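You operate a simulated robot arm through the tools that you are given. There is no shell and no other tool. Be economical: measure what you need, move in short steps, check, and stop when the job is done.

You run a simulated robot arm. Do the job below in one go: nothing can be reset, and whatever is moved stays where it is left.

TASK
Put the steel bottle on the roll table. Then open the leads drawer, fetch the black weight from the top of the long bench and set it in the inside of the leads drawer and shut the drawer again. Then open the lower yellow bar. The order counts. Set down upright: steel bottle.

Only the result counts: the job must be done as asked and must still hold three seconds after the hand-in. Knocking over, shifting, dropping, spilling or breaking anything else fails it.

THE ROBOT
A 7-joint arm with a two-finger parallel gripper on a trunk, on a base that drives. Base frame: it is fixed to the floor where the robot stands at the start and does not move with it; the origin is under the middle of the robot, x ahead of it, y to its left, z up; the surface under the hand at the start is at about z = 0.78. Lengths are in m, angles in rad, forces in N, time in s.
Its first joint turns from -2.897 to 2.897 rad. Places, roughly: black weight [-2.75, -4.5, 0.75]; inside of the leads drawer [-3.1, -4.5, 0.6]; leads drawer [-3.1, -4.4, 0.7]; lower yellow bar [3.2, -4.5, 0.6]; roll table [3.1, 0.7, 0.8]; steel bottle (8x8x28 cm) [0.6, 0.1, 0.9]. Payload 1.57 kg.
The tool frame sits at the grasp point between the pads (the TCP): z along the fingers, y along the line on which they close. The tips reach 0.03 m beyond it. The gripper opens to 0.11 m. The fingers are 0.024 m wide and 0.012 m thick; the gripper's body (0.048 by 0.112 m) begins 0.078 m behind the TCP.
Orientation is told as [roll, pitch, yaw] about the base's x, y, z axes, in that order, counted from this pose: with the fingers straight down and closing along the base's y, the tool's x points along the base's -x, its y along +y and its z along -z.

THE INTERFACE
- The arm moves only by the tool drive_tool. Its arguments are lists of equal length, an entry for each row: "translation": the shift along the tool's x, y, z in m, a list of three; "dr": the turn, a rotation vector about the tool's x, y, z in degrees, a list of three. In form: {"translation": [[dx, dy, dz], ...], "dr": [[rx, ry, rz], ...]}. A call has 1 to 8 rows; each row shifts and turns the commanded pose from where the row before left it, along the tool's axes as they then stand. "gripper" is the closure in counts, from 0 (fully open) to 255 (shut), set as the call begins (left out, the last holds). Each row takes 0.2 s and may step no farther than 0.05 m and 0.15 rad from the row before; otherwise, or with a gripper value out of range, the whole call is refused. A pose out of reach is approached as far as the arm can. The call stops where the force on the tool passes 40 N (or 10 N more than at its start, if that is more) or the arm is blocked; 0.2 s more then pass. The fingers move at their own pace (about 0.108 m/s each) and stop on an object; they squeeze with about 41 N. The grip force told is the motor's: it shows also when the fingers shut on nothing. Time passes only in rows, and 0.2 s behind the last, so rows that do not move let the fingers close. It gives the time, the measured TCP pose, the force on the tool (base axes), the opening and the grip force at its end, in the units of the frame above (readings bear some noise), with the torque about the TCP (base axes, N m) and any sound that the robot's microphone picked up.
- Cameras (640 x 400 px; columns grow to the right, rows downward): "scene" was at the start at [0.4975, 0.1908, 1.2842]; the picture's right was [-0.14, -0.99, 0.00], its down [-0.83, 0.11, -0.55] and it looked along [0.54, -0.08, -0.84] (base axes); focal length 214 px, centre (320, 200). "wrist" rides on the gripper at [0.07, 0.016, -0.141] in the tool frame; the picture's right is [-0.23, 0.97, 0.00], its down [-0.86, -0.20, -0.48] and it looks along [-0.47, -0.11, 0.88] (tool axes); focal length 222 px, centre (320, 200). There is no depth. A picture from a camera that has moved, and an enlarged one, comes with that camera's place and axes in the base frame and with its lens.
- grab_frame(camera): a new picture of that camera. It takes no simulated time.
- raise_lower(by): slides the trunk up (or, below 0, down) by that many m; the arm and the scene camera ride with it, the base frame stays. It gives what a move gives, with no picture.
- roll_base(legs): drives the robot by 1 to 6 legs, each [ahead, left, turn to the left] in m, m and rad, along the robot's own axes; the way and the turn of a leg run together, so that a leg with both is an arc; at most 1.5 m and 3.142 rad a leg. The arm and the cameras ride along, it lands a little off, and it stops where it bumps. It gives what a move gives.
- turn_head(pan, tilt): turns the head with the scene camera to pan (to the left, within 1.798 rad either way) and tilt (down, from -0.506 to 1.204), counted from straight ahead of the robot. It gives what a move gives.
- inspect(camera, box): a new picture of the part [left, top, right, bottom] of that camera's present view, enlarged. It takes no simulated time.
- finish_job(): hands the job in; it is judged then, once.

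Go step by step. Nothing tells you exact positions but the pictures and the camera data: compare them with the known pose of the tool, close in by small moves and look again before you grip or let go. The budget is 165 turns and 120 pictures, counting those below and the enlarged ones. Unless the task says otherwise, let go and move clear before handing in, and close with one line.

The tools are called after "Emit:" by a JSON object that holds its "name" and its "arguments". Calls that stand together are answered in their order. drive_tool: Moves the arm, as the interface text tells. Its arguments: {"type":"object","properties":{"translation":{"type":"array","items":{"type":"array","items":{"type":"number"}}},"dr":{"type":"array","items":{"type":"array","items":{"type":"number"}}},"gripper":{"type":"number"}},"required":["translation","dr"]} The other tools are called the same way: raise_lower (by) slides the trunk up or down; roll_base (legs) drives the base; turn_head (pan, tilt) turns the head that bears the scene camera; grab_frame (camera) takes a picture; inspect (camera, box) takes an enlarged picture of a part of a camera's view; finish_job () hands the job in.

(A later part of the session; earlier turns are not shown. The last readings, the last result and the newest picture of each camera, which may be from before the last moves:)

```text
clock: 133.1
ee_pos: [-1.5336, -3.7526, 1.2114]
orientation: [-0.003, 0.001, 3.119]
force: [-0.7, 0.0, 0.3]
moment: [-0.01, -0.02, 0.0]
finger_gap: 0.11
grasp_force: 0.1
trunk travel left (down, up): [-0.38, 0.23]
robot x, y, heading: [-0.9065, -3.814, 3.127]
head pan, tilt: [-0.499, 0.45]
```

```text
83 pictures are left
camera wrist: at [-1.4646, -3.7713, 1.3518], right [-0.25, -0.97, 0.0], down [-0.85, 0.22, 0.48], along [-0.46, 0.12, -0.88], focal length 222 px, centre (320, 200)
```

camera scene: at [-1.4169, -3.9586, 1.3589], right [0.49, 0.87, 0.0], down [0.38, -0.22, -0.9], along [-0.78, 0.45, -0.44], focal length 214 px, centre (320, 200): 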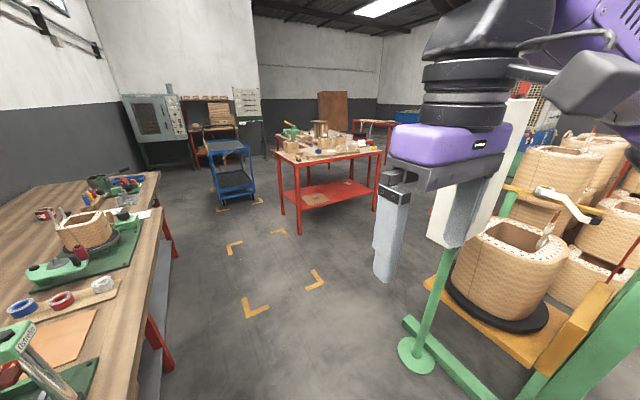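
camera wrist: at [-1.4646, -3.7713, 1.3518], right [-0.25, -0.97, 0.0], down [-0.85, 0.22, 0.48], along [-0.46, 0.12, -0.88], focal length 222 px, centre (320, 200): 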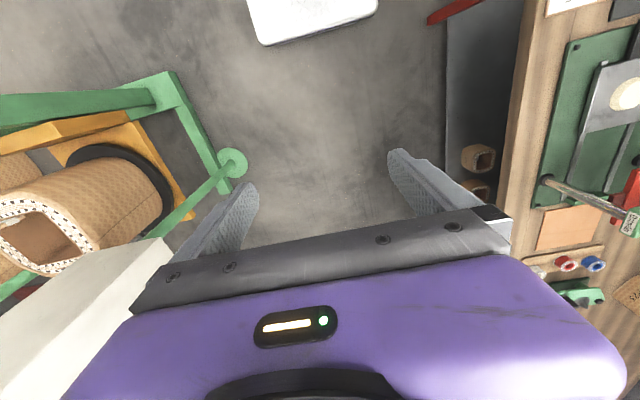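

I'll check how far the elbow sticks out to the right before passing the board.

Emit:
{"name": "turn_head", "arguments": {"pan": -1.3, "tilt": 0.3}}

Emit:
{"name": "grab_frame", "arguments": {"camera": "scene"}}

```text
clock: 134.2
ee_pos: [-1.5345, -3.7528, 1.2102]
orientation: [-0.002, 0.001, 3.12]
force: [0.2, 0.8, -0.3]
moment: [-0.02, 0.03, 0.0]
finger_gap: 0.11
grasp_force: 0.1
trunk travel left (down, up): [-0.38, 0.23]
robot x, y, heading: [-0.9097, -3.8131, 3.122]
head pan, tilt: [-1.3, 0.3]
```

```text
82 pictures are left
camera scene: at [-1.3603, -3.9136, 1.3728], right [0.97, 0.25, 0.0], down [0.07, -0.29, -0.96], along [-0.24, 0.93, -0.3], focal length 214 px, centre (320, 200)
```

scene: 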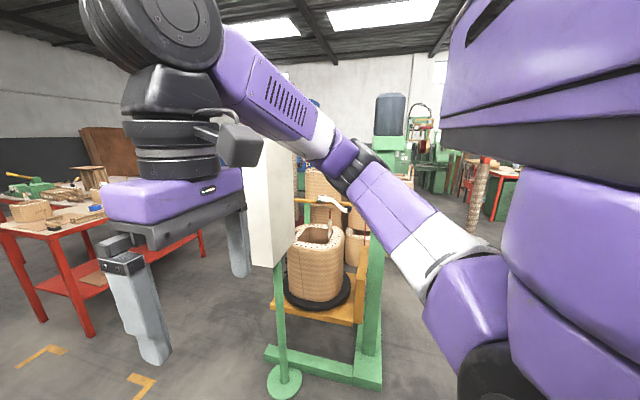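

The elbow is at y≈-3.35, too near the board's edge at -3.27. Moving the hand to the robot's left will swing the elbow inward.

Emit:
{"name": "drive_tool", "arguments": {"translation": [[0, 0.045, 0], [0, 0.045, 0], [0, 0.045, 0], [0, 0.045, 0], [0, 0.045, 0], [0, 0.035, 0], [0, 0, 0]], "dr": [[0, 0, 0], [0, 0, 0], [0, 0, 0], [0, 0, 0], [0, 0, 0], [0, 0, 0], [0, 0, 0]]}}

Emit:
{"name": "grab_frame", "arguments": {"camera": "scene"}}

```text
clock: 135.8
ee_pos: [-1.5382, -4.0127, 1.2089]
orientation: [-0.002, 0.0, 3.12]
force: [-0.6, 0.6, 1.1]
moment: [-0.05, 0.03, 0.01]
finger_gap: 0.11
grasp_force: 0.1
trunk travel left (down, up): [-0.38, 0.23]
robot x, y, heading: [-0.9097, -3.8111, 3.119]
head pan, tilt: [-1.3, 0.3]
```

```text
81 pictures are left
camera scene: at [-1.3602, -3.9138, 1.3729], right [0.97, 0.25, 0.0], down [0.07, -0.29, -0.96], along [-0.24, 0.93, -0.3], focal length 214 px, centre (320, 200)
```

scene: 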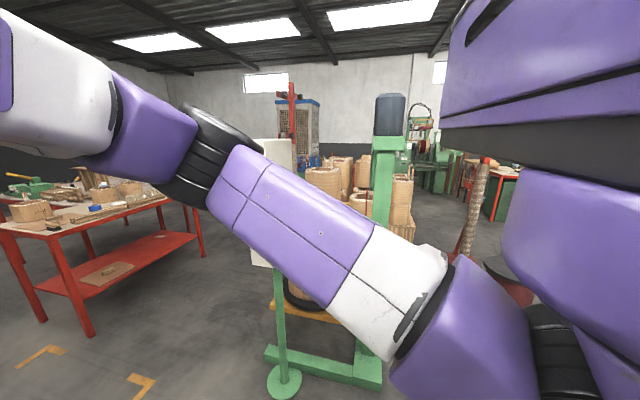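

The elbow is tucked in. I'll drive past the board to about (-2.65, -3.5), then turn to face the bench.

Emit:
{"name": "roll_base", "arguments": {"legs": [[1.3, 0, 0], [0.5, -0.33, 0], [0, 0, 1.59]]}}

Emit:
{"name": "turn_head", "arguments": {"pan": -0.1, "tilt": 0.8}}

Emit:
{"name": "grab_frame", "arguments": {"camera": "scene"}}

Emit:
{"name": "grab_frame", "arguments": {"camera": "wrist"}}

```text
clock: 149.2
ee_pos: [-2.4737, -4.0547, 1.2088]
orientation: [-0.003, 0.003, -1.588]
force: [0.3, 0.5, -0.2]
moment: [0.03, 0.01, -0.02]
finger_gap: 0.1099
grasp_force: 0.1
trunk travel left (down, up): [-0.38, 0.23]
robot x, y, heading: [-2.6761, -3.4217, -1.59]
head pan, tilt: [-1.3, 0.3]
```

```text
clock: 150.6
ee_pos: [-2.4747, -4.0546, 1.2097]
orientation: [-0.002, 0.003, -1.588]
force: [0.1, -0.1, 0.0]
moment: [-0.01, 0.0, 0.0]
finger_gap: 0.1101
grasp_force: 0.0
trunk travel left (down, up): [-0.38, 0.23]
robot x, y, heading: [-2.6736, -3.4195, -1.586]
head pan, tilt: [-0.099, 0.799]
```

```text
80 pictures are left
camera scene: at [-2.4903, -3.9341, 1.3285], right [-0.99, 0.11, 0.0], down [0.08, 0.71, -0.7], along [-0.08, -0.69, -0.72], focal length 214 px, centre (320, 200)
```

scene: 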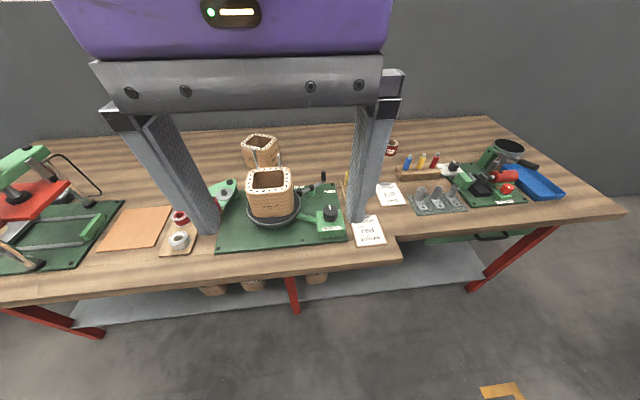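

```text
79 pictures are left
camera wrist: at [-2.4564, -3.9858, 1.3503], right [0.97, -0.24, 0.0], down [-0.21, -0.85, 0.48], along [-0.12, -0.46, -0.88], focal length 222 px, centre (320, 200)
```

wrist: 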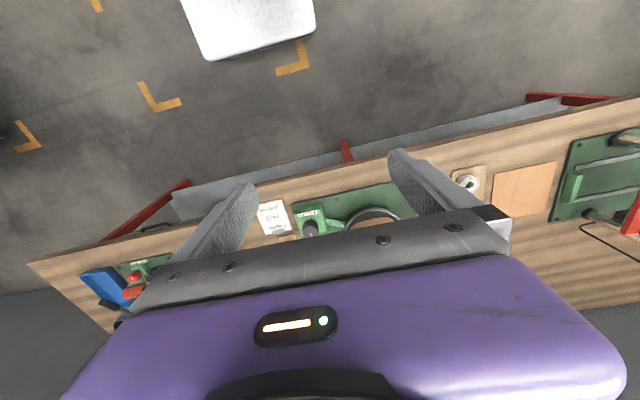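

The leads drawer is the green front under the bench edge near x≈-3.09. A finger hides where the weight should be, so I'll zoom on the drawer and move the hand aside.

Emit:
{"name": "inspect", "arguments": {"camera": "scene", "box": [380, 130, 580, 280]}}

Emit:
{"name": "drive_tool", "arguments": {"translation": [[0, 0.045, 0], [0, 0.045, 0], [0, 0.045, 0], [0, 0.045, 0]], "dr": [[0, 0, 0], [0, 0, 0], [0, 0, 0], [0, 0, 0]]}}

Emit:
{"name": "inspect", "arguments": {"camera": "scene", "box": [240, 120, 440, 270]}}

```text
2.67 times, centred on (480, 205) of scene
camera zoom: at [-2.4903, -3.9341, 1.3285], right [-0.99, 0.11, 0.0], down [0.08, 0.71, -0.7], along [-0.08, -0.69, -0.72], focal length 572 px, centre (-107, 187)
```

zoom: 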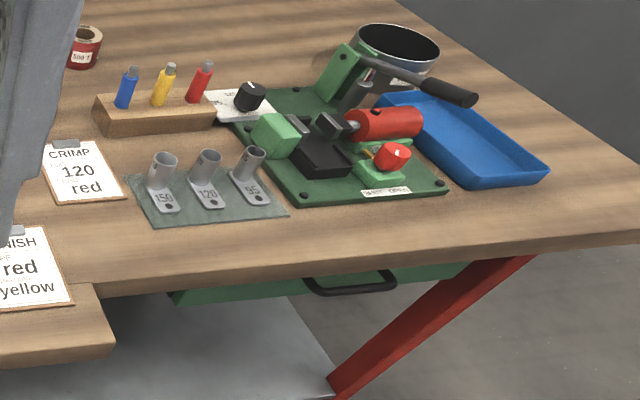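

```text
clock: 151.6
ee_pos: [-2.2952, -4.0565, 1.208]
orientation: [-0.001, 0.001, -1.59]
force: [-0.8, -0.9, -0.2]
moment: [0.03, -0.06, -0.03]
finger_gap: 0.1103
grasp_force: 0.0
trunk travel left (down, up): [-0.38, 0.23]
robot x, y, heading: [-2.6782, -3.4222, -1.59]
head pan, tilt: [-0.099, 0.799]
```

```text
2.67 times, centred on (340, 195) of scene
camera zoom: at [-2.4913, -3.9342, 1.3286], right [-0.99, 0.12, 0.0], down [0.08, 0.71, -0.7], along [-0.08, -0.69, -0.72], focal length 572 px, centre (267, 213)
```

zoom: 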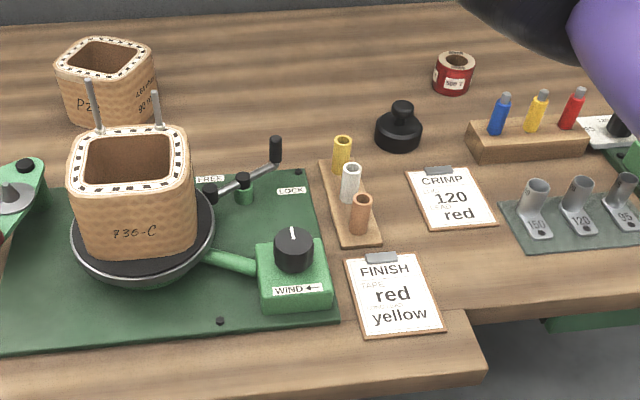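

The black weight with its knob is at about (-2.79, -4.63). The drawer has a black U-shaped handle under the edge. I'll retract the hand, lower the trunk and look at the handle at its own level.

Emit:
{"name": "drive_tool", "arguments": {"translation": [[0.04, 0, 0], [0.04, 0, 0]], "dr": [[0, 0, 0], [0, 0, 0]]}}

Emit:
{"name": "raise_lower", "arguments": {"by": -0.34}}

Emit:
{"name": "turn_head", "arguments": {"pan": -0.8, "tilt": 0.6}}

Emit:
{"name": "grab_frame", "arguments": {"camera": "scene"}}

```text
clock: 152.2
ee_pos: [-2.2926, -3.9757, 1.2097]
orientation: [0.001, 0.002, -1.587]
force: [-1.0, -1.2, -0.5]
moment: [0.0, 0.0, -0.02]
finger_gap: 0.1099
grasp_force: 0.0
trunk travel left (down, up): [-0.38, 0.23]
robot x, y, heading: [-2.676, -3.4231, -1.589]
head pan, tilt: [-0.099, 0.799]
```

```text
clock: 155.5
ee_pos: [-2.2919, -3.9754, 0.8683]
orientation: [-0.001, 0.002, -1.59]
force: [0.8, 0.4, -0.2]
moment: [0.0, 0.01, 0.01]
finger_gap: 0.1098
grasp_force: 0.0
trunk travel left (down, up): [-0.04, 0.57]
robot x, y, heading: [-2.6697, -3.4254, -1.586]
head pan, tilt: [-0.099, 0.799]
```

```text
clock: 156.6
ee_pos: [-2.2917, -3.9759, 0.8685]
orientation: [0.0, 0.002, -1.589]
force: [0.5, -0.3, 0.3]
moment: [0.0, 0.0, 0.0]
finger_gap: 0.1101
grasp_force: 0.1
trunk travel left (down, up): [-0.04, 0.57]
robot x, y, heading: [-2.6716, -3.4232, -1.586]
head pan, tilt: [-0.799, 0.6]
```

```text
76 pictures are left
camera scene: at [-2.5452, -3.9146, 1.0053], right [-0.69, 0.73, 0.0], down [0.41, 0.39, -0.82], along [-0.6, -0.57, -0.57], focal length 214 px, centre (320, 200)
```

scene: 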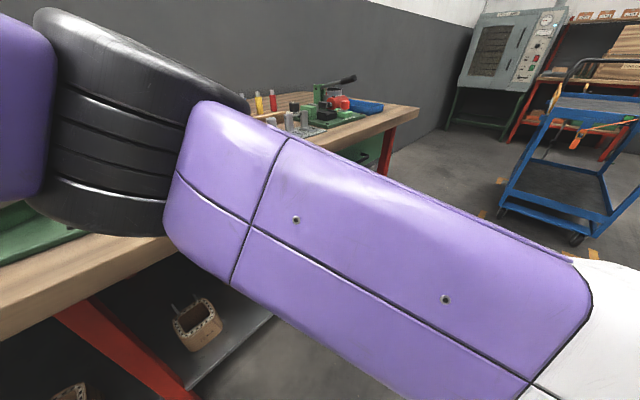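

The arm blocks that view, so I'll use the wrist camera. I'll move the hand along in front of the bench toward the drawer and tilt it forward.

Emit:
{"name": "drive_tool", "arguments": {"translation": [[0, -0.048, -0.01], [0, -0.048, -0.01], [0, -0.048, -0.01], [0, -0.048, -0.01], [0, -0.048, -0.01], [0, -0.048, -0.01], [0, -0.048, 0], [0, -0.048, 0]], "dr": [[0, 0, 0], [0, 0, 0], [0, 0, 0], [0, 0, 0], [0, 0, 0], [0, 0, 0], [0, 0, 0], [0, 0, 0]]}}

Emit:
{"name": "drive_tool", "arguments": {"translation": [[0, -0.048, 0], [0, -0.048, 0], [0, -0.048, 0], [0, -0.048, 0], [0, 0, 0], [0, 0, 0], [0, 0, 0], [0, 0, 0]], "dr": [[0, 0, 0], [0, 0, 0], [0, 0, 0], [0, 0, 0], [0, -8, 0], [0, -8, 0], [0, -8, 0], [0, -8, 0]]}}

Emit:
{"name": "grab_frame", "arguments": {"camera": "wrist"}}

```text
clock: 157.5
ee_pos: [-2.4597, -3.9767, 0.9042]
orientation: [0.009, 0.005, -1.598]
force: [14.1, -26.7, -0.6]
moment: [3.23, 1.64, 1.2]
finger_gap: 0.1099
grasp_force: 0.2
trunk travel left (down, up): [-0.04, 0.57]
robot x, y, heading: [-2.671, -3.4254, -1.585]
head pan, tilt: [-0.799, 0.6]
stopped in row 4: the force on the tool passed its limit at 85 N (the readings are from after the stop); the commanded pose is now the measured one
```

```text
clock: 157.8
ee_pos: [-2.4605, -3.9755, 0.9061]
orientation: [0.019, 0.006, -1.603]
force: [24.4, -16.6, 3.7]
moment: [2.07, 3.1, 0.34]
finger_gap: 0.1095
grasp_force: 0.1
trunk travel left (down, up): [-0.04, 0.57]
robot x, y, heading: [-2.675, -3.4247, -1.586]
head pan, tilt: [-0.799, 0.6]
stopped in row 1: the force on the tool passed its limit at 78 N (the readings are from after the stop); the commanded pose is now the measured one
```

```text
75 pictures are left
camera wrist: at [-2.4453, -3.9081, 1.047], right [0.97, -0.26, 0.02], down [-0.24, -0.85, 0.47], along [-0.11, -0.46, -0.88], focal length 222 px, centre (320, 200)
```

wrist: 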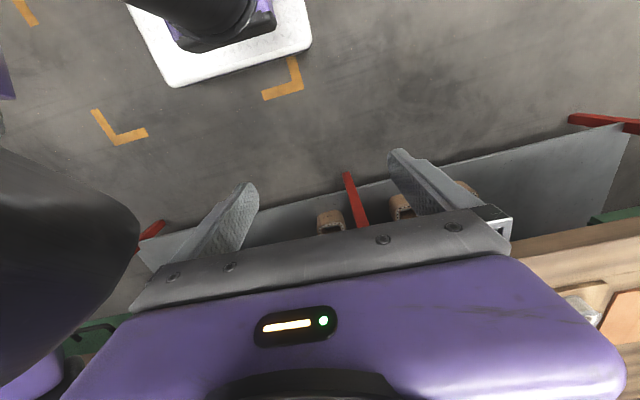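

The hand bumped the robot's own head because it was too far back and too close in height. I'll back off, raise the trunk, move the hand farther out and then cross.

Emit:
{"name": "drive_tool", "arguments": {"translation": [[0, 0.03, 0], [0, 0.045, 0], [0, 0.045, 0], [0, 0.03, 0], [0, 0, 0]], "dr": [[0, 0, 0], [0, 0, 0], [0, 0, 0], [0, 0, 0], [0, 0, 0]]}}

Emit:
{"name": "raise_lower", "arguments": {"by": 0.3}}

Emit:
{"name": "turn_head", "arguments": {"pan": -0.1, "tilt": 0.8}}

Emit:
{"name": "grab_frame", "arguments": {"camera": "scene"}}

```text
clock: 159.0
ee_pos: [-2.3112, -3.9784, 0.9061]
orientation: [0.017, 0.007, -1.602]
force: [0.5, 0.5, 0.3]
moment: [0.02, 0.01, 0.01]
finger_gap: 0.1098
grasp_force: 0.1
trunk travel left (down, up): [-0.04, 0.57]
robot x, y, heading: [-2.6762, -3.423, -1.588]
head pan, tilt: [-0.799, 0.6]
```

```text
clock: 162.0
ee_pos: [-2.3116, -3.9788, 1.2072]
orientation: [0.019, 0.007, -1.601]
force: [-0.7, -1.1, 0.2]
moment: [0.04, -0.03, 0.0]
finger_gap: 0.11
grasp_force: 0.1
trunk travel left (down, up): [-0.34, 0.27]
robot x, y, heading: [-2.6731, -3.427, -1.592]
head pan, tilt: [-0.799, 0.6]
```

```text
clock: 163.1
ee_pos: [-2.3118, -3.9803, 1.2064]
orientation: [0.017, 0.008, -1.603]
force: [-0.8, -0.9, 0.4]
moment: [0.0, 0.0, 0.03]
finger_gap: 0.1101
grasp_force: 0.1
trunk travel left (down, up): [-0.34, 0.27]
robot x, y, heading: [-2.6715, -3.4265, -1.582]
head pan, tilt: [-0.099, 0.799]
```

```text
74 pictures are left
camera scene: at [-2.4905, -3.9341, 1.2885], right [-0.99, 0.12, 0.0], down [0.08, 0.71, -0.7], along [-0.08, -0.69, -0.72], focal length 214 px, centre (320, 200)
```

scene: 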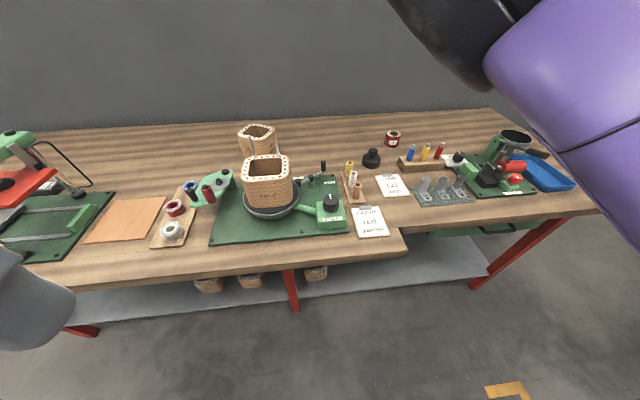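

Nothing on the bench moved. I'll lower the hand a little, extend forward, then cross to the drawer.

Emit:
{"name": "drive_tool", "arguments": {"translation": [[-0.03, 0, 0.03], [-0.035, 0, 0.03], [-0.04, 0, 0.02], [-0.04, 0, 0]], "dr": [[0, 0, 0], [0, 0, 0], [0, 0, 0], [0, 0, 0]]}}

Emit:
{"name": "drive_tool", "arguments": {"translation": [[0, -0.048, 0], [0, -0.048, 0], [0, -0.048, 0], [0, -0.048, 0], [0, -0.048, 0], [0, -0.048, 0], [0, -0.048, 0], [0, -0.048, 0]], "dr": [[0, 0, 0], [0, 0, 0], [0, 0, 0], [0, 0, 0], [0, 0, 0], [0, 0, 0], [0, 0, 0], [0, 0, 0]]}}

Emit:
{"name": "drive_tool", "arguments": {"translation": [[0, -0.048, 0], [0, -0.048, 0], [0, -0.048, 0], [0, -0.048, 0], [0, -0.048, 0], [0, 0, 0]], "dr": [[0, 0, 0], [0, 0, 0], [0, 0, 0], [0, 0, 0], [0, 0, 0], [0, 0, 0]]}}

Emit:
{"name": "grab_frame", "arguments": {"camera": "wrist"}}

```text
clock: 164.1
ee_pos: [-2.3144, -4.1239, 1.124]
orientation: [0.013, 0.005, -1.6]
force: [0.6, 0.2, 0.1]
moment: [-0.03, 0.01, 0.01]
finger_gap: 0.1102
grasp_force: 0.1
trunk travel left (down, up): [-0.34, 0.27]
robot x, y, heading: [-2.6725, -3.4207, -1.585]
head pan, tilt: [-0.099, 0.799]
```

```text
clock: 165.9
ee_pos: [-2.6968, -4.1132, 1.1159]
orientation: [0.018, 0.007, -1.601]
force: [-0.7, -0.4, 0.2]
moment: [0.01, 0.02, -0.02]
finger_gap: 0.11
grasp_force: 0.0
trunk travel left (down, up): [-0.34, 0.27]
robot x, y, heading: [-2.6754, -3.422, -1.584]
head pan, tilt: [-0.099, 0.799]
```

```text
clock: 167.3
ee_pos: [-2.9393, -4.1058, 1.1123]
orientation: [0.016, 0.007, -1.602]
force: [-0.2, 0.3, 0.2]
moment: [-0.01, 0.0, -0.01]
finger_gap: 0.11
grasp_force: 0.0
trunk travel left (down, up): [-0.34, 0.27]
robot x, y, heading: [-2.6773, -3.4249, -1.587]
head pan, tilt: [-0.099, 0.799]
```

```text
73 pictures are left
camera wrist: at [-2.9239, -4.0382, 1.2552], right [0.97, -0.26, 0.01], down [-0.23, -0.85, 0.47], along [-0.11, -0.46, -0.88], focal length 222 px, centre (320, 200)
```

wrist: 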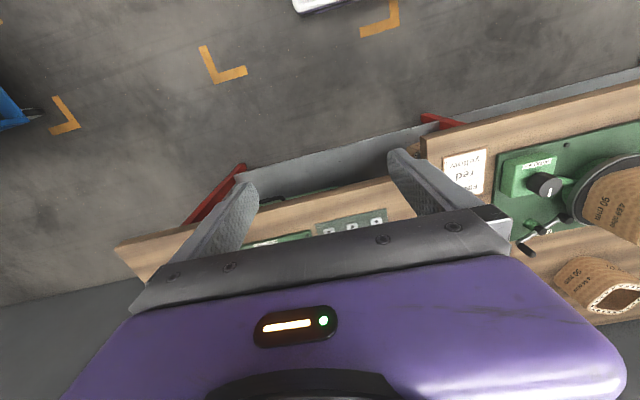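

By triangulation the handle is at about (-3.13, -4.287, 0.70). I'll move across in front of it and zoom in.

Emit:
{"name": "drive_tool", "arguments": {"translation": [[0, -0.048, 0], [0.03, -0.038, 0.03], [0.03, -0.038, 0.03], [0.0, -0.03, 0.04], [0.0, -0.02, 0.04], [0, 0, 0]], "dr": [[0, 0, 0], [0, 0, 0], [0, 0, 0], [0, 0, 0], [0, 0, 0], [0, 0, 0]]}}

Emit:
{"name": "inspect", "arguments": {"camera": "wrist", "box": [220, 120, 420, 245]}}

Emit:
{"name": "turn_head", "arguments": {"pan": -0.5, "tilt": 0.7}}

Emit:
{"name": "grab_frame", "arguments": {"camera": "scene"}}

```text
refused: row 2 steps farther than a row can; nothing moved
```

```text
3.20 times, centred on (320, 182) of wrist
camera zoom: at [-2.9239, -4.0382, 1.2552], right [0.97, -0.26, 0.01], down [-0.23, -0.85, 0.47], along [-0.11, -0.46, -0.88], focal length 711 px, centre (320, 256)
```

zoom: 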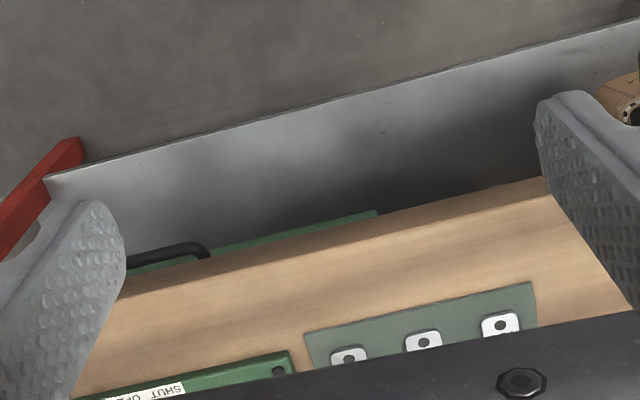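

```text
clock: 168.1
ee_pos: [-2.9389, -4.106, 1.1126]
orientation: [0.017, 0.006, -1.602]
force: [0.6, -0.7, -0.5]
moment: [0.01, 0.03, -0.01]
finger_gap: 0.11
grasp_force: 0.0
trunk travel left (down, up): [-0.34, 0.27]
robot x, y, heading: [-2.6736, -3.4262, -1.586]
head pan, tilt: [-0.499, 0.7]
```

```text
71 pictures are left
camera scene: at [-2.5231, -3.9279, 1.2967], right [-0.87, 0.49, 0.0], down [0.32, 0.56, -0.76], along [-0.38, -0.67, -0.64], focal length 214 px, centre (320, 200)
```

scene: 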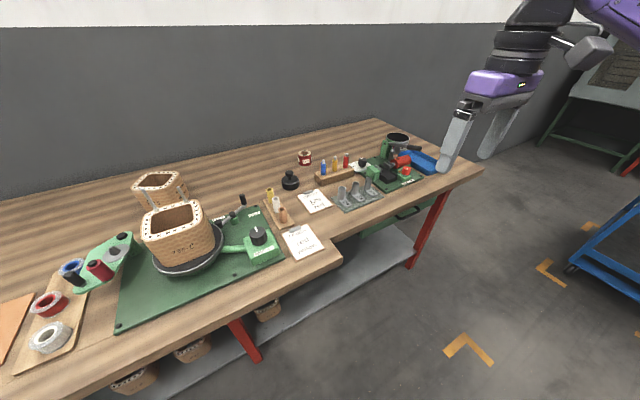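

Emit:
{"name": "drive_tool", "arguments": {"translation": [[0.0, -0.048, 0], [0.0, -0.038, 0.03], [0.0, -0.038, 0.03], [0.0, -0.03, 0.03], [0.0, -0.03, 0.03], [0, 0, 0.03], [0.02, 0, 0.03]], "dr": [[0, 0, 0], [0, 0, 0], [0, 0, 0], [0, 0, 0], [0, 0, 0], [0, 0, 0], [0, 0, 0]]}}

Emit:
{"name": "grab_frame", "arguments": {"camera": "wrist"}}

Emit:
{"name": "inspect", "arguments": {"camera": "scene", "box": [340, 100, 540, 280]}}

```text
clock: 169.7
ee_pos: [-3.1182, -4.0762, 0.9324]
orientation: [0.016, 0.008, -1.6]
force: [0.0, 0.6, 0.9]
moment: [-0.02, 0.02, 0.0]
finger_gap: 0.1102
grasp_force: 0.0
trunk travel left (down, up): [-0.34, 0.27]
robot x, y, heading: [-2.676, -3.4215, -1.589]
head pan, tilt: [-0.499, 0.7]
```

```text
70 pictures are left
camera wrist: at [-3.104, -4.0087, 1.0747], right [0.97, -0.26, 0.01], down [-0.23, -0.85, 0.47], along [-0.11, -0.46, -0.88], focal length 222 px, centre (320, 200)
```

wrist: 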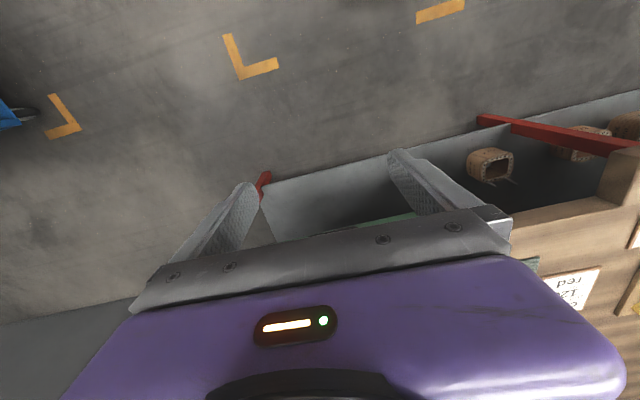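

```text
2.22 times, centred on (440, 190) of scene
camera zoom: at [-2.523, -3.9279, 1.2968], right [-0.87, 0.49, 0.0], down [0.32, 0.56, -0.76], along [-0.38, -0.67, -0.64], focal length 477 px, centre (53, 222)
```

zoom: 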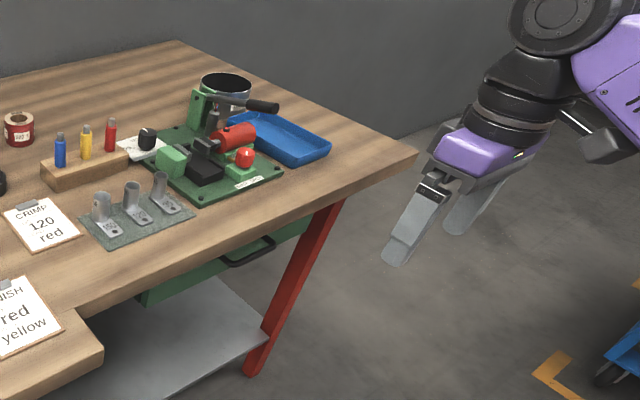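

The handle bar is at roughly z≈0.71 and sticks out past the bench edge. I'll shift the base a little, then turn the hand so it points forward with the fingers closing vertically.

Emit:
{"name": "roll_base", "arguments": {"legs": [[-0.06, -0.07, 0]]}}

Emit:
{"name": "drive_tool", "arguments": {"translation": [[0, 0, 0], [0, 0, 0], [0, 0, 0], [0, 0, 0], [0, 0, 0], [0, 0, 0], [0, 0, 0], [0, 0, 0]], "dr": [[0, 0, 8.5], [0, 0, 8.5], [0, 0, 8.5], [0, 0, 8.5], [0, 0, 8.5], [0, 0, 8.5], [0, 0, 8.5], [0, 0, 8.5]]}}

Emit:
{"name": "drive_tool", "arguments": {"translation": [[0, 0, 0], [0, 0, 0], [0, 0, 0], [0, 0, 0], [0, 0, 0], [0, 0, 0], [0, 0, 0], [0, 0, 0]], "dr": [[0, 0, 8.5], [0, 0, 8.5], [0, 0, 6], [-8.5, 0, 0], [-8.5, 0, 0], [-8.5, 0, 0], [-8.5, 0, 0], [-8.5, 0, 0]]}}

Emit:
{"name": "grab_frame", "arguments": {"camera": "wrist"}}

Emit:
{"name": "grab_frame", "arguments": {"camera": "scene"}}

```text
clock: 170.8
ee_pos: [-3.1891, -4.0152, 0.9332]
orientation: [0.019, 0.007, -1.603]
force: [0.4, 0.0, 0.2]
moment: [-0.02, 0.02, 0.02]
finger_gap: 0.1099
grasp_force: 0.0
trunk travel left (down, up): [-0.34, 0.27]
robot x, y, heading: [-2.7447, -3.362, -1.586]
head pan, tilt: [-0.499, 0.7]
```

```text
clock: 172.7
ee_pos: [-3.1883, -4.0144, 0.933]
orientation: [-0.001, 0.02, -2.792]
force: [0.7, -0.1, -0.2]
moment: [-0.04, -0.03, -0.06]
finger_gap: 0.1103
grasp_force: 0.2
trunk travel left (down, up): [-0.34, 0.27]
robot x, y, heading: [-2.7435, -3.3607, -1.587]
head pan, tilt: [-0.499, 0.7]
```

```text
clock: 174.4
ee_pos: [-3.1888, -4.0143, 0.9326]
orientation: [0.737, 0.016, 3.091]
force: [0.3, 0.7, -0.3]
moment: [-0.01, 0.02, 0.04]
finger_gap: 0.1097
grasp_force: 0.0
trunk travel left (down, up): [-0.34, 0.27]
robot x, y, heading: [-2.7454, -3.3622, -1.585]
head pan, tilt: [-0.499, 0.7]
```

```text
68 pictures are left
camera wrist: at [-3.1183, -3.9357, 1.0498], right [-0.27, -0.71, 0.65], down [-0.83, 0.51, 0.21], along [-0.48, -0.49, -0.73], focal length 222 px, centre (320, 200)
```

wrist: 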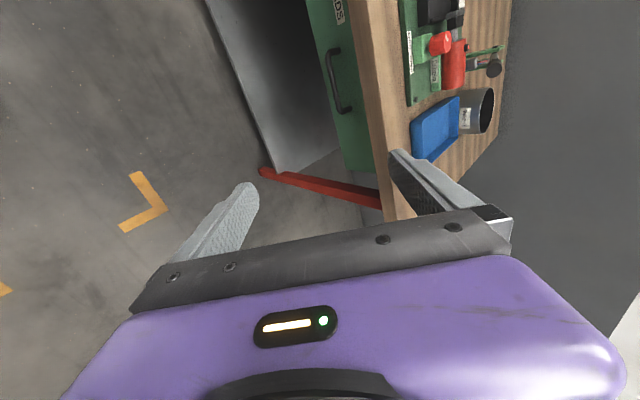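

```text
67 pictures are left
camera scene: at [-2.5928, -3.8668, 1.2968], right [-0.87, 0.49, 0.0], down [0.32, 0.56, -0.76], along [-0.38, -0.67, -0.64], focal length 214 px, centre (320, 200)
```

scene: 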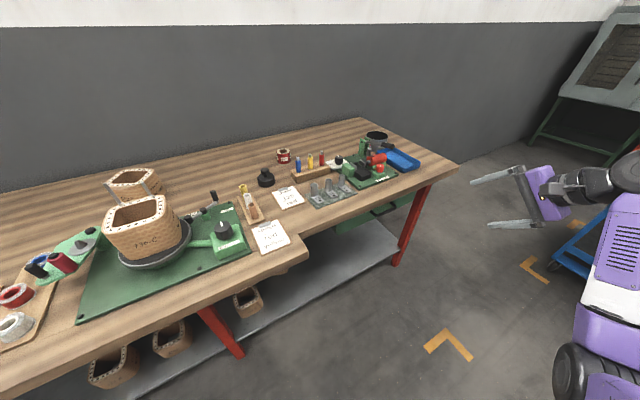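

Emit:
{"name": "inspect", "arguments": {"camera": "wrist", "box": [260, 0, 420, 180]}}

```text
2.22 times, centred on (340, 90) of wrist
camera zoom: at [-3.1183, -3.9357, 1.0498], right [-0.27, -0.71, 0.65], down [-0.83, 0.51, 0.21], along [-0.48, -0.49, -0.73], focal length 494 px, centre (276, 444)
```

zoom: 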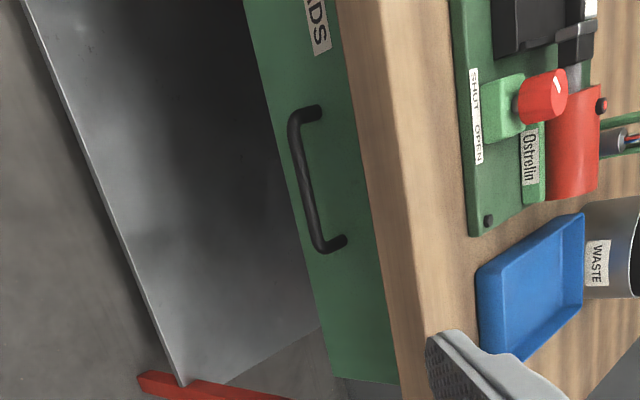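

The front reads "LEADS", and the bar is at about (-3.137, -4.286, 0.703), standing off about 3 cm from the drawer front. I'll finish turning to horizontal with the fingers half open.

Emit:
{"name": "drive_tool", "arguments": {"translation": [[0, 0, 0], [0, 0, 0], [0, 0, 0], [0, 0, 0], [0, 0, 0], [0, 0, 0]], "dr": [[-8.5, 0, 0], [-8.5, 0, 0], [-8.5, 0, 0], [-8.5, 0, 0], [-8.5, 0, 0], [-5, 0, 0]], "gripper": 125}}

Emit:
{"name": "grab_frame", "arguments": {"camera": "wrist"}}

```text
clock: 175.8
ee_pos: [-3.1887, -4.0143, 0.9321]
orientation: [1.565, 0.017, 3.091]
force: [0.1, 0.1, 0.0]
moment: [0.05, 0.04, 0.01]
finger_gap: 0.0561
grasp_force: 0.1
trunk travel left (down, up): [-0.34, 0.27]
robot x, y, heading: [-2.7436, -3.359, -1.585]
head pan, tilt: [-0.499, 0.7]
```

```text
65 pictures are left
camera wrist: at [-3.1128, -3.8775, 0.9509], right [-0.24, 0.01, 0.97], down [-0.83, 0.52, -0.21], along [-0.51, -0.85, -0.12], focal length 222 px, centre (320, 200)
```

wrist: 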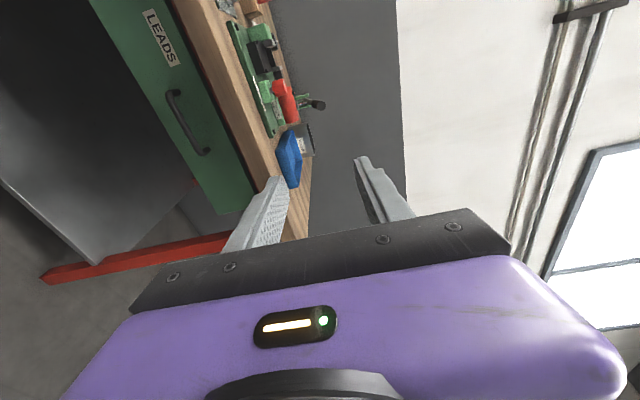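

The hand now points at the drawer. I'll lower it to the bar's height (z≈0.698), correct the yaw and approach in front of the bar.

Emit:
{"name": "drive_tool", "arguments": {"translation": [[0.01, -0.045, 0], [0.01, -0.045, 0], [0.01, -0.045, 0], [0.01, -0.045, 0], [0.01, -0.045, 0], [0.0, -0.01, 0], [0, 0, 0]], "dr": [[0, 2.9, 0], [0, 0, 0], [0, 0, 0], [0, 0, 0], [0, 0, 0], [0, 0, 0], [0, 0, 0]]}}

Emit:
{"name": "grab_frame", "arguments": {"camera": "wrist"}}

```text
clock: 177.4
ee_pos: [-3.1341, -4.0131, 0.6987]
orientation: [1.566, 0.018, -3.142]
force: [0.3, 0.7, -0.7]
moment: [-0.01, -0.04, 0.0]
finger_gap: 0.0563
grasp_force: 0.0
trunk travel left (down, up): [-0.34, 0.27]
robot x, y, heading: [-2.745, -3.3632, -1.588]
head pan, tilt: [-0.499, 0.7]
```

```text
64 pictures are left
camera wrist: at [-3.0649, -3.8725, 0.7169], right [-0.24, -0.01, 0.97], down [-0.85, 0.48, -0.21], along [-0.46, -0.88, -0.12], focal length 222 px, centre (320, 200)
```

wrist: 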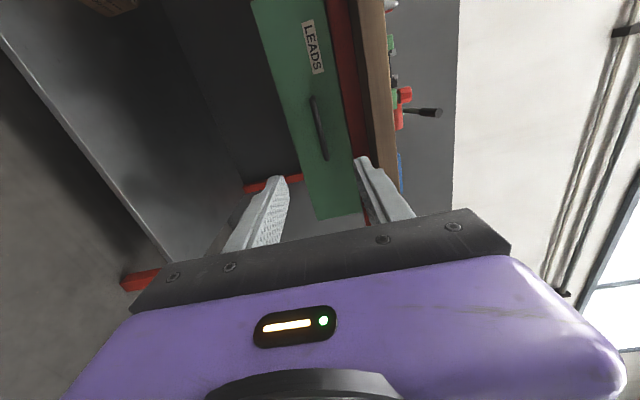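

The bar is at z≈0.691. I'll lower 7 mm and advance.

Emit:
{"name": "drive_tool", "arguments": {"translation": [[0, -0.006, 0.045], [0, 0, 0.045], [0, 0, 0.045], [0, 0, 0.045], [0, 0, 0.03], [0, 0, 0]], "dr": [[0, 0, 0], [0, 0, 0], [0, 0, 0], [0, 0, 0], [0, 0, 0], [0, 0, 0]]}}

Emit:
{"name": "grab_frame", "arguments": {"camera": "wrist"}}

Emit:
{"name": "turn_head", "arguments": {"pan": -0.7, "tilt": 0.8}}

Emit:
{"name": "grab_frame", "arguments": {"camera": "scene"}}

```text
clock: 178.8
ee_pos: [-3.1352, -4.2256, 0.6908]
orientation: [1.564, 0.017, -3.141]
force: [-0.7, 0.3, -0.6]
moment: [0.02, 0.03, 0.01]
finger_gap: 0.0561
grasp_force: 0.0
trunk travel left (down, up): [-0.34, 0.27]
robot x, y, heading: [-2.7458, -3.366, -1.581]
head pan, tilt: [-0.499, 0.7]
```

```text
63 pictures are left
camera wrist: at [-3.066, -4.0838, 0.7096], right [-0.24, -0.01, 0.97], down [-0.85, 0.48, -0.21], along [-0.46, -0.88, -0.12], focal length 222 px, centre (320, 200)
```

wrist: 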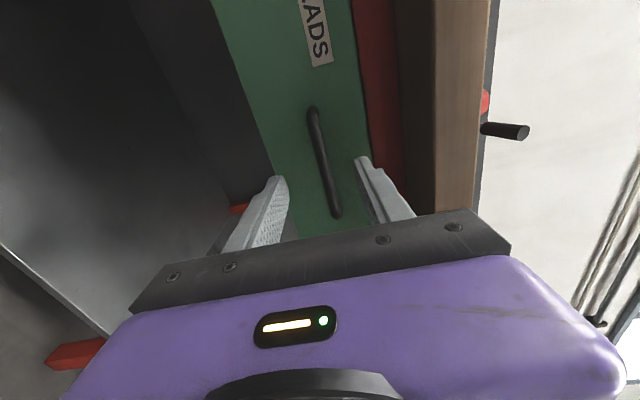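

```text
clock: 179.6
ee_pos: [-3.1351, -4.2249, 0.6914]
orientation: [1.564, 0.018, -3.14]
force: [-0.1, 0.2, -0.6]
moment: [-0.01, -0.02, 0.01]
finger_gap: 0.056
grasp_force: 0.1
trunk travel left (down, up): [-0.34, 0.27]
robot x, y, heading: [-2.7468, -3.3649, -1.585]
head pan, tilt: [-0.7, 0.799]
```

```text
62 pictures are left
camera scene: at [-2.6037, -3.8539, 1.2885], right [-0.75, 0.66, 0.0], down [0.47, 0.54, -0.7], along [-0.46, -0.53, -0.72], focal length 214 px, centre (320, 200)
```

scene: 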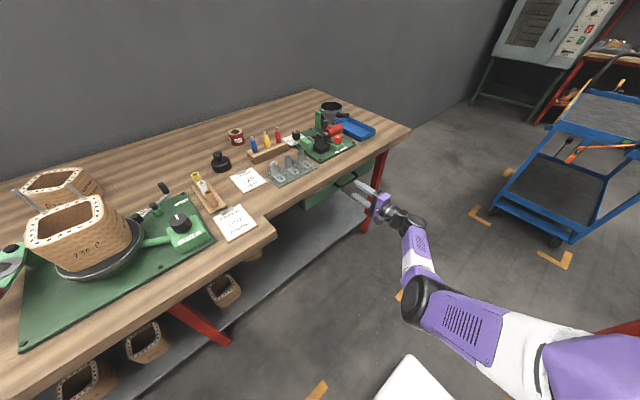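

The bar lies between the fingers in height. I'll advance the last 5 cm and close.

Emit:
{"name": "drive_tool", "arguments": {"translation": [[0, 0.002, 0.02], [0, 0, 0.02], [0, 0, 0.01], [0, 0, 0]], "dr": [[0, 0, 0], [0, 0, 0], [0, 0, 0], [0, 0, 0]]}}

Emit:
{"name": "drive_tool", "arguments": {"translation": [[0, 0, 0], [0, 0, 0], [0, 0, 0]], "dr": [[0, 0, 0], [0, 0, 0], [0, 0, 0]], "gripper": 255}}

Emit:
{"name": "grab_frame", "arguments": {"camera": "wrist"}}

```text
clock: 180.6
ee_pos: [-3.1354, -4.2743, 0.6932]
orientation: [1.565, 0.016, -3.143]
force: [0.1, 0.0, -0.4]
moment: [-0.06, -0.02, 0.02]
finger_gap: 0.0561
grasp_force: 0.0
trunk travel left (down, up): [-0.34, 0.27]
robot x, y, heading: [-2.7455, -3.363, -1.587]
head pan, tilt: [-0.7, 0.799]
```

```text
clock: 181.4
ee_pos: [-3.1347, -4.273, 0.6945]
orientation: [1.566, 0.016, -3.138]
force: [0.6, 2.2, 6.2]
moment: [-0.09, 0.76, 0.23]
finger_gap: 0.0119
grasp_force: 29.5
trunk travel left (down, up): [-0.34, 0.27]
robot x, y, heading: [-2.7436, -3.3607, -1.584]
head pan, tilt: [-0.7, 0.799]
```

```text
61 pictures are left
camera wrist: at [-3.0663, -4.133, 0.7122], right [-0.24, 0.0, 0.97], down [-0.85, 0.48, -0.21], along [-0.46, -0.88, -0.12], focal length 222 px, centre (320, 200)
```

wrist: 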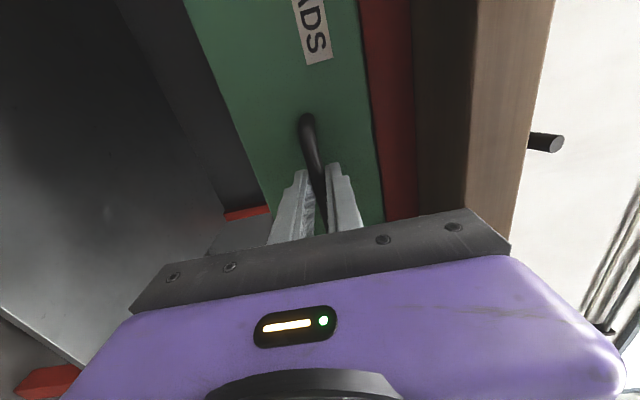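

The bar is gripped (12 mm gap). I'll pull the drawer straight out.

Emit:
{"name": "drive_tool", "arguments": {"translation": [[0, 0, -0.015], [0, 0, -0.025], [0, 0, -0.03], [0, 0, -0.03], [0, 0, -0.03], [0, 0, 0]], "dr": [[0, 0, 0], [0, 0, 0], [0, 0, 0], [0, 0, 0], [0, 0, 0], [0, 0, 0]]}}

Emit:
{"name": "grab_frame", "arguments": {"camera": "scene"}}

```text
clock: 182.8
ee_pos: [-3.1349, -4.1426, 0.694]
orientation: [1.563, 0.017, 3.135]
force: [-13.9, 1.5, 1.7]
moment: [-0.05, 0.73, -1.02]
finger_gap: 0.012
grasp_force: 29.6
trunk travel left (down, up): [-0.34, 0.27]
robot x, y, heading: [-2.7433, -3.3629, -1.589]
head pan, tilt: [-0.7, 0.799]
```

```text
60 pictures are left
camera scene: at [-2.6041, -3.8538, 1.2885], right [-0.75, 0.66, 0.0], down [0.47, 0.54, -0.7], along [-0.46, -0.53, -0.72], focal length 214 px, centre (320, 200)
```

scene: 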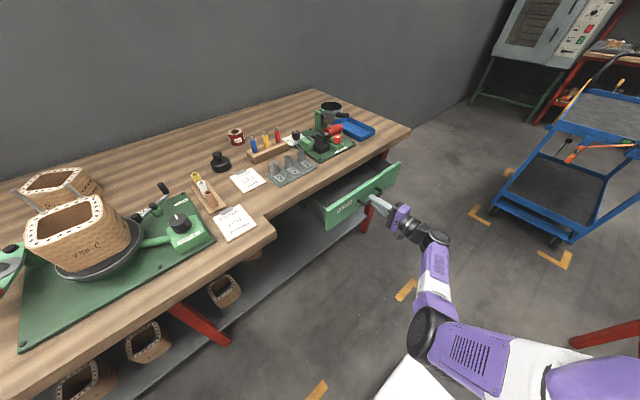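

The drawer opens smoothly. I'll pull it another 12 cm.

Emit:
{"name": "drive_tool", "arguments": {"translation": [[0, 0, -0.025], [0, 0, -0.03], [0, 0, -0.03], [0, 0, -0.025], [0, 0, 0]], "dr": [[0, 0, 0], [0, 0, 0], [0, 0, 0], [0, 0, 0], [0, 0, 0]]}}

Emit:
{"name": "grab_frame", "arguments": {"camera": "scene"}}

```text
clock: 184.0
ee_pos: [-3.1337, -4.0345, 0.6939]
orientation: [1.564, 0.019, 3.14]
force: [-17.0, 0.9, -0.3]
moment: [-0.03, 0.73, -0.94]
finger_gap: 0.0119
grasp_force: 29.4
trunk travel left (down, up): [-0.34, 0.27]
robot x, y, heading: [-2.7444, -3.3606, -1.585]
head pan, tilt: [-0.7, 0.799]
```

```text
59 pictures are left
camera scene: at [-2.604, -3.8538, 1.2885], right [-0.75, 0.66, 0.0], down [0.47, 0.54, -0.7], along [-0.46, -0.53, -0.72], focal length 214 px, centre (320, 200)
```

scene: 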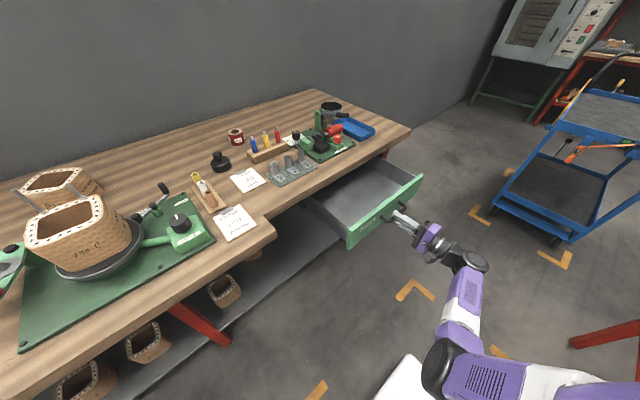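

The drawer is open 24 cm and empty. I'll release the bar, back off, rise and turn the hand back to pointing down.

Emit:
{"name": "drive_tool", "arguments": {"translation": [[0, 0, 0], [0, 0, 0], [0, 0, -0.02], [0, 0, -0.02], [0, 0, -0.02]], "dr": [[0, 0, 0], [0, 0, 0], [0, 0, 0], [0, 0, 0], [0, 0, 0]], "gripper": 125}}

Emit:
{"name": "drive_tool", "arguments": {"translation": [[0, 0.045, 0], [0, 0.045, 0], [0, 0.045, 0], [0, 0.045, 0], [0, 0.045, 0], [0, 0.04, 0]], "dr": [[0, 0, 0], [0, 0, 0], [0, 0, 0], [0, 0, 0], [0, 0, 0], [0, 0, 0]]}}

Emit:
{"name": "drive_tool", "arguments": {"translation": [[0, 0, 0], [0, 0, 0], [0, 0, 0], [0, 0, 0], [0, 0, 0], [0, 0, 0], [0, 0, 0], [0, 0, 0]], "dr": [[8.5, 0, 0], [8.5, 0, 0], [8.5, 0, 0], [8.5, 0, 0], [8.5, 0, 0], [8.5, 0, 0], [8.5, 0, 0], [8.5, 0, 0]]}}

Emit:
{"name": "grab_frame", "arguments": {"camera": "scene"}}

```text
clock: 185.2
ee_pos: [-3.1329, -3.9731, 0.6938]
orientation: [1.564, 0.019, -3.139]
force: [-0.2, 0.1, 0.7]
moment: [-0.04, -0.03, 0.0]
finger_gap: 0.0561
grasp_force: 0.1
trunk travel left (down, up): [-0.34, 0.27]
robot x, y, heading: [-2.7439, -3.3624, -1.585]
head pan, tilt: [-0.7, 0.799]
```

```text
clock: 186.6
ee_pos: [-3.1411, -3.974, 0.9605]
orientation: [1.564, 0.02, -3.142]
force: [-0.2, -0.7, 0.0]
moment: [-0.01, -0.03, 0.02]
finger_gap: 0.0561
grasp_force: 0.0
trunk travel left (down, up): [-0.34, 0.27]
robot x, y, heading: [-2.7439, -3.3639, -1.587]
head pan, tilt: [-0.7, 0.799]
```

```text
clock: 188.4
ee_pos: [-3.1397, -3.9758, 0.959]
orientation: [0.375, 0.02, 3.141]
force: [-0.1, 0.5, 0.4]
moment: [-0.02, 0.0, 0.01]
finger_gap: 0.0562
grasp_force: 0.2
trunk travel left (down, up): [-0.34, 0.27]
robot x, y, heading: [-2.7445, -3.3613, -1.589]
head pan, tilt: [-0.7, 0.799]
```

```text
58 pictures are left
camera scene: at [-2.6036, -3.8538, 1.2884], right [-0.75, 0.66, 0.0], down [0.47, 0.54, -0.7], along [-0.46, -0.53, -0.72], focal length 214 px, centre (320, 200)
```

scene: 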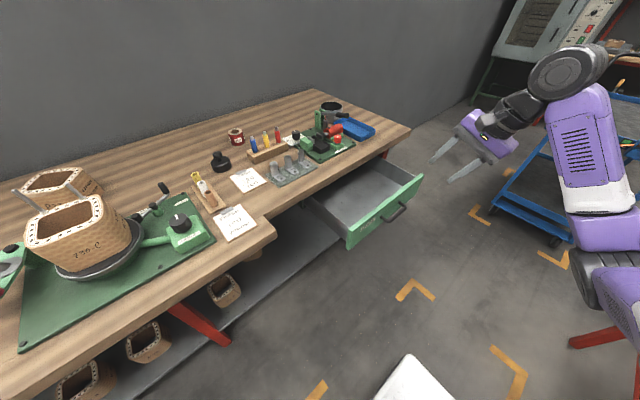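

The drawer is open with the handle free. I'll finish turning the hand down, open it, raise the trunk and drive closer so the weight (about (-2.755, -4.57)) is in reach.

Emit:
{"name": "drive_tool", "arguments": {"translation": [[0, 0, 0], [0, 0, 0], [0, 0, 0]], "dr": [[7.2, 0, 0], [7.2, 0, 0], [7.1, 1.0, 0]], "gripper": 0}}

Emit:
{"name": "raise_lower", "arguments": {"by": 0.2}}

Emit:
{"name": "roll_base", "arguments": {"legs": [[0, 0.1, 0], [0.37, 0, 0]]}}

Emit:
{"name": "turn_head", "arguments": {"pan": -0.3, "tilt": 0.9}}

Emit:
{"name": "grab_frame", "arguments": {"camera": "scene"}}

```text
clock: 189.2
ee_pos: [-3.1397, -3.9759, 0.9591]
orientation: [0.0, 0.035, -3.142]
force: [-0.6, 0.7, -0.1]
moment: [0.0, 0.0, 0.0]
finger_gap: 0.1099
grasp_force: 0.1
trunk travel left (down, up): [-0.34, 0.27]
robot x, y, heading: [-2.7449, -3.3627, -1.586]
head pan, tilt: [-0.7, 0.799]
```

```text
clock: 191.3
ee_pos: [-3.1391, -3.976, 1.1603]
orientation: [0.004, 0.035, -3.14]
force: [-0.6, 0.6, -0.2]
moment: [-0.04, 0.05, 0.01]
finger_gap: 0.11
grasp_force: 0.0
trunk travel left (down, up): [-0.54, 0.07]
robot x, y, heading: [-2.7456, -3.3633, -1.589]
head pan, tilt: [-0.7, 0.799]
```

```text
clock: 194.5
ee_pos: [-3.0445, -4.3459, 1.1579]
orientation: [0.004, 0.035, -3.14]
force: [0.3, -0.2, 0.1]
moment: [-0.02, -0.01, -0.02]
finger_gap: 0.1101
grasp_force: 0.1
trunk travel left (down, up): [-0.54, 0.07]
robot x, y, heading: [-2.6497, -3.7336, -1.596]
head pan, tilt: [-0.7, 0.799]
```

```text
clock: 195.3
ee_pos: [-3.044, -4.3468, 1.1599]
orientation: [0.004, 0.035, -3.139]
force: [0.1, -0.5, -0.4]
moment: [0.02, 0.03, -0.01]
finger_gap: 0.1103
grasp_force: 0.1
trunk travel left (down, up): [-0.54, 0.07]
robot x, y, heading: [-2.6446, -3.7301, -1.587]
head pan, tilt: [-0.3, 0.901]
```

```text
57 pictures are left
camera scene: at [-2.4794, -4.2363, 1.4806], right [-0.95, 0.31, 0.0], down [0.24, 0.74, -0.62], along [-0.19, -0.59, -0.78], focal length 214 px, centre (320, 200)
```

scene: 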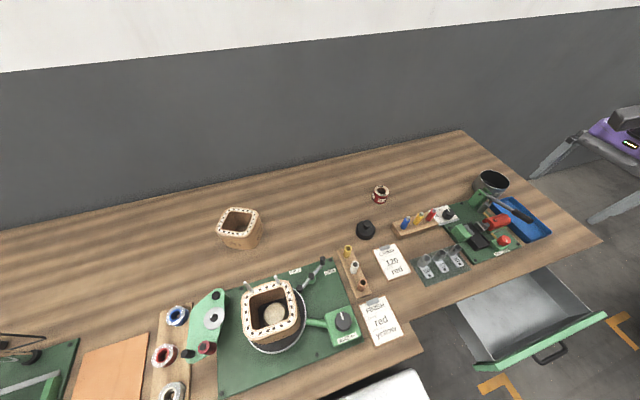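

The weight is at about (-2.757, -4.56). I'll move over it at height, fix the small tilt and look with the wrist camera.

Emit:
{"name": "drive_tool", "arguments": {"translation": [[0.036, 0.027, 0], [0.036, 0.027, 0], [0.036, 0.027, 0], [0.036, 0.027, 0], [0.036, 0.027, 0], [0.036, 0.027, 0], [0.036, 0.027, 0], [0.036, 0.025, 0]], "dr": [[0, -2, 0], [0, 0, 0], [0, 0, 0], [0, 0, 0], [0, 0, 0], [0, 0, 0], [0, 0, 0], [0, 0, 0]]}}

Emit:
{"name": "grab_frame", "arguments": {"camera": "wrist"}}

Emit:
{"name": "grab_frame", "arguments": {"camera": "scene"}}

```text
clock: 197.1
ee_pos: [-2.7556, -4.5609, 1.1619]
orientation: [0.004, 0.001, 3.141]
force: [0.2, 0.7, 0.1]
moment: [-0.01, -0.01, 0.02]
finger_gap: 0.1099
grasp_force: 0.1
trunk travel left (down, up): [-0.54, 0.07]
robot x, y, heading: [-2.649, -3.7363, -1.586]
head pan, tilt: [-0.3, 0.901]
```

```text
56 pictures are left
camera wrist: at [-2.6864, -4.5773, 1.3037], right [-0.23, -0.97, 0.0], down [-0.85, 0.2, 0.48], along [-0.47, 0.11, -0.88], focal length 222 px, centre (320, 200)
```

wrist: 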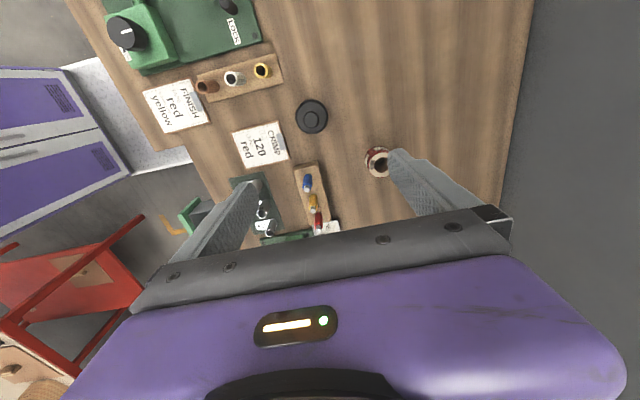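

```text
55 pictures are left
camera scene: at [-2.48, -4.2361, 1.4807], right [-0.95, 0.31, 0.0], down [0.24, 0.74, -0.62], along [-0.19, -0.59, -0.78], focal length 214 px, centre (320, 200)
```

scene: 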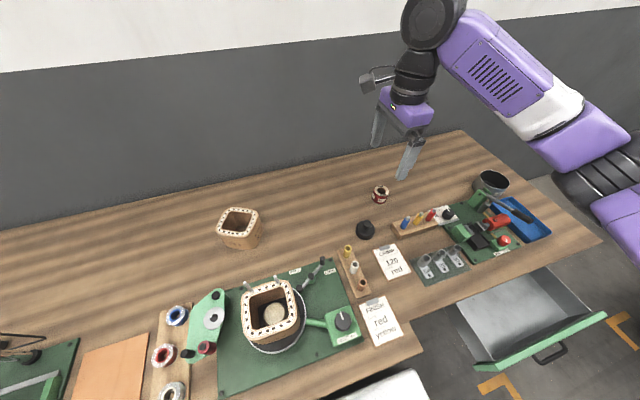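

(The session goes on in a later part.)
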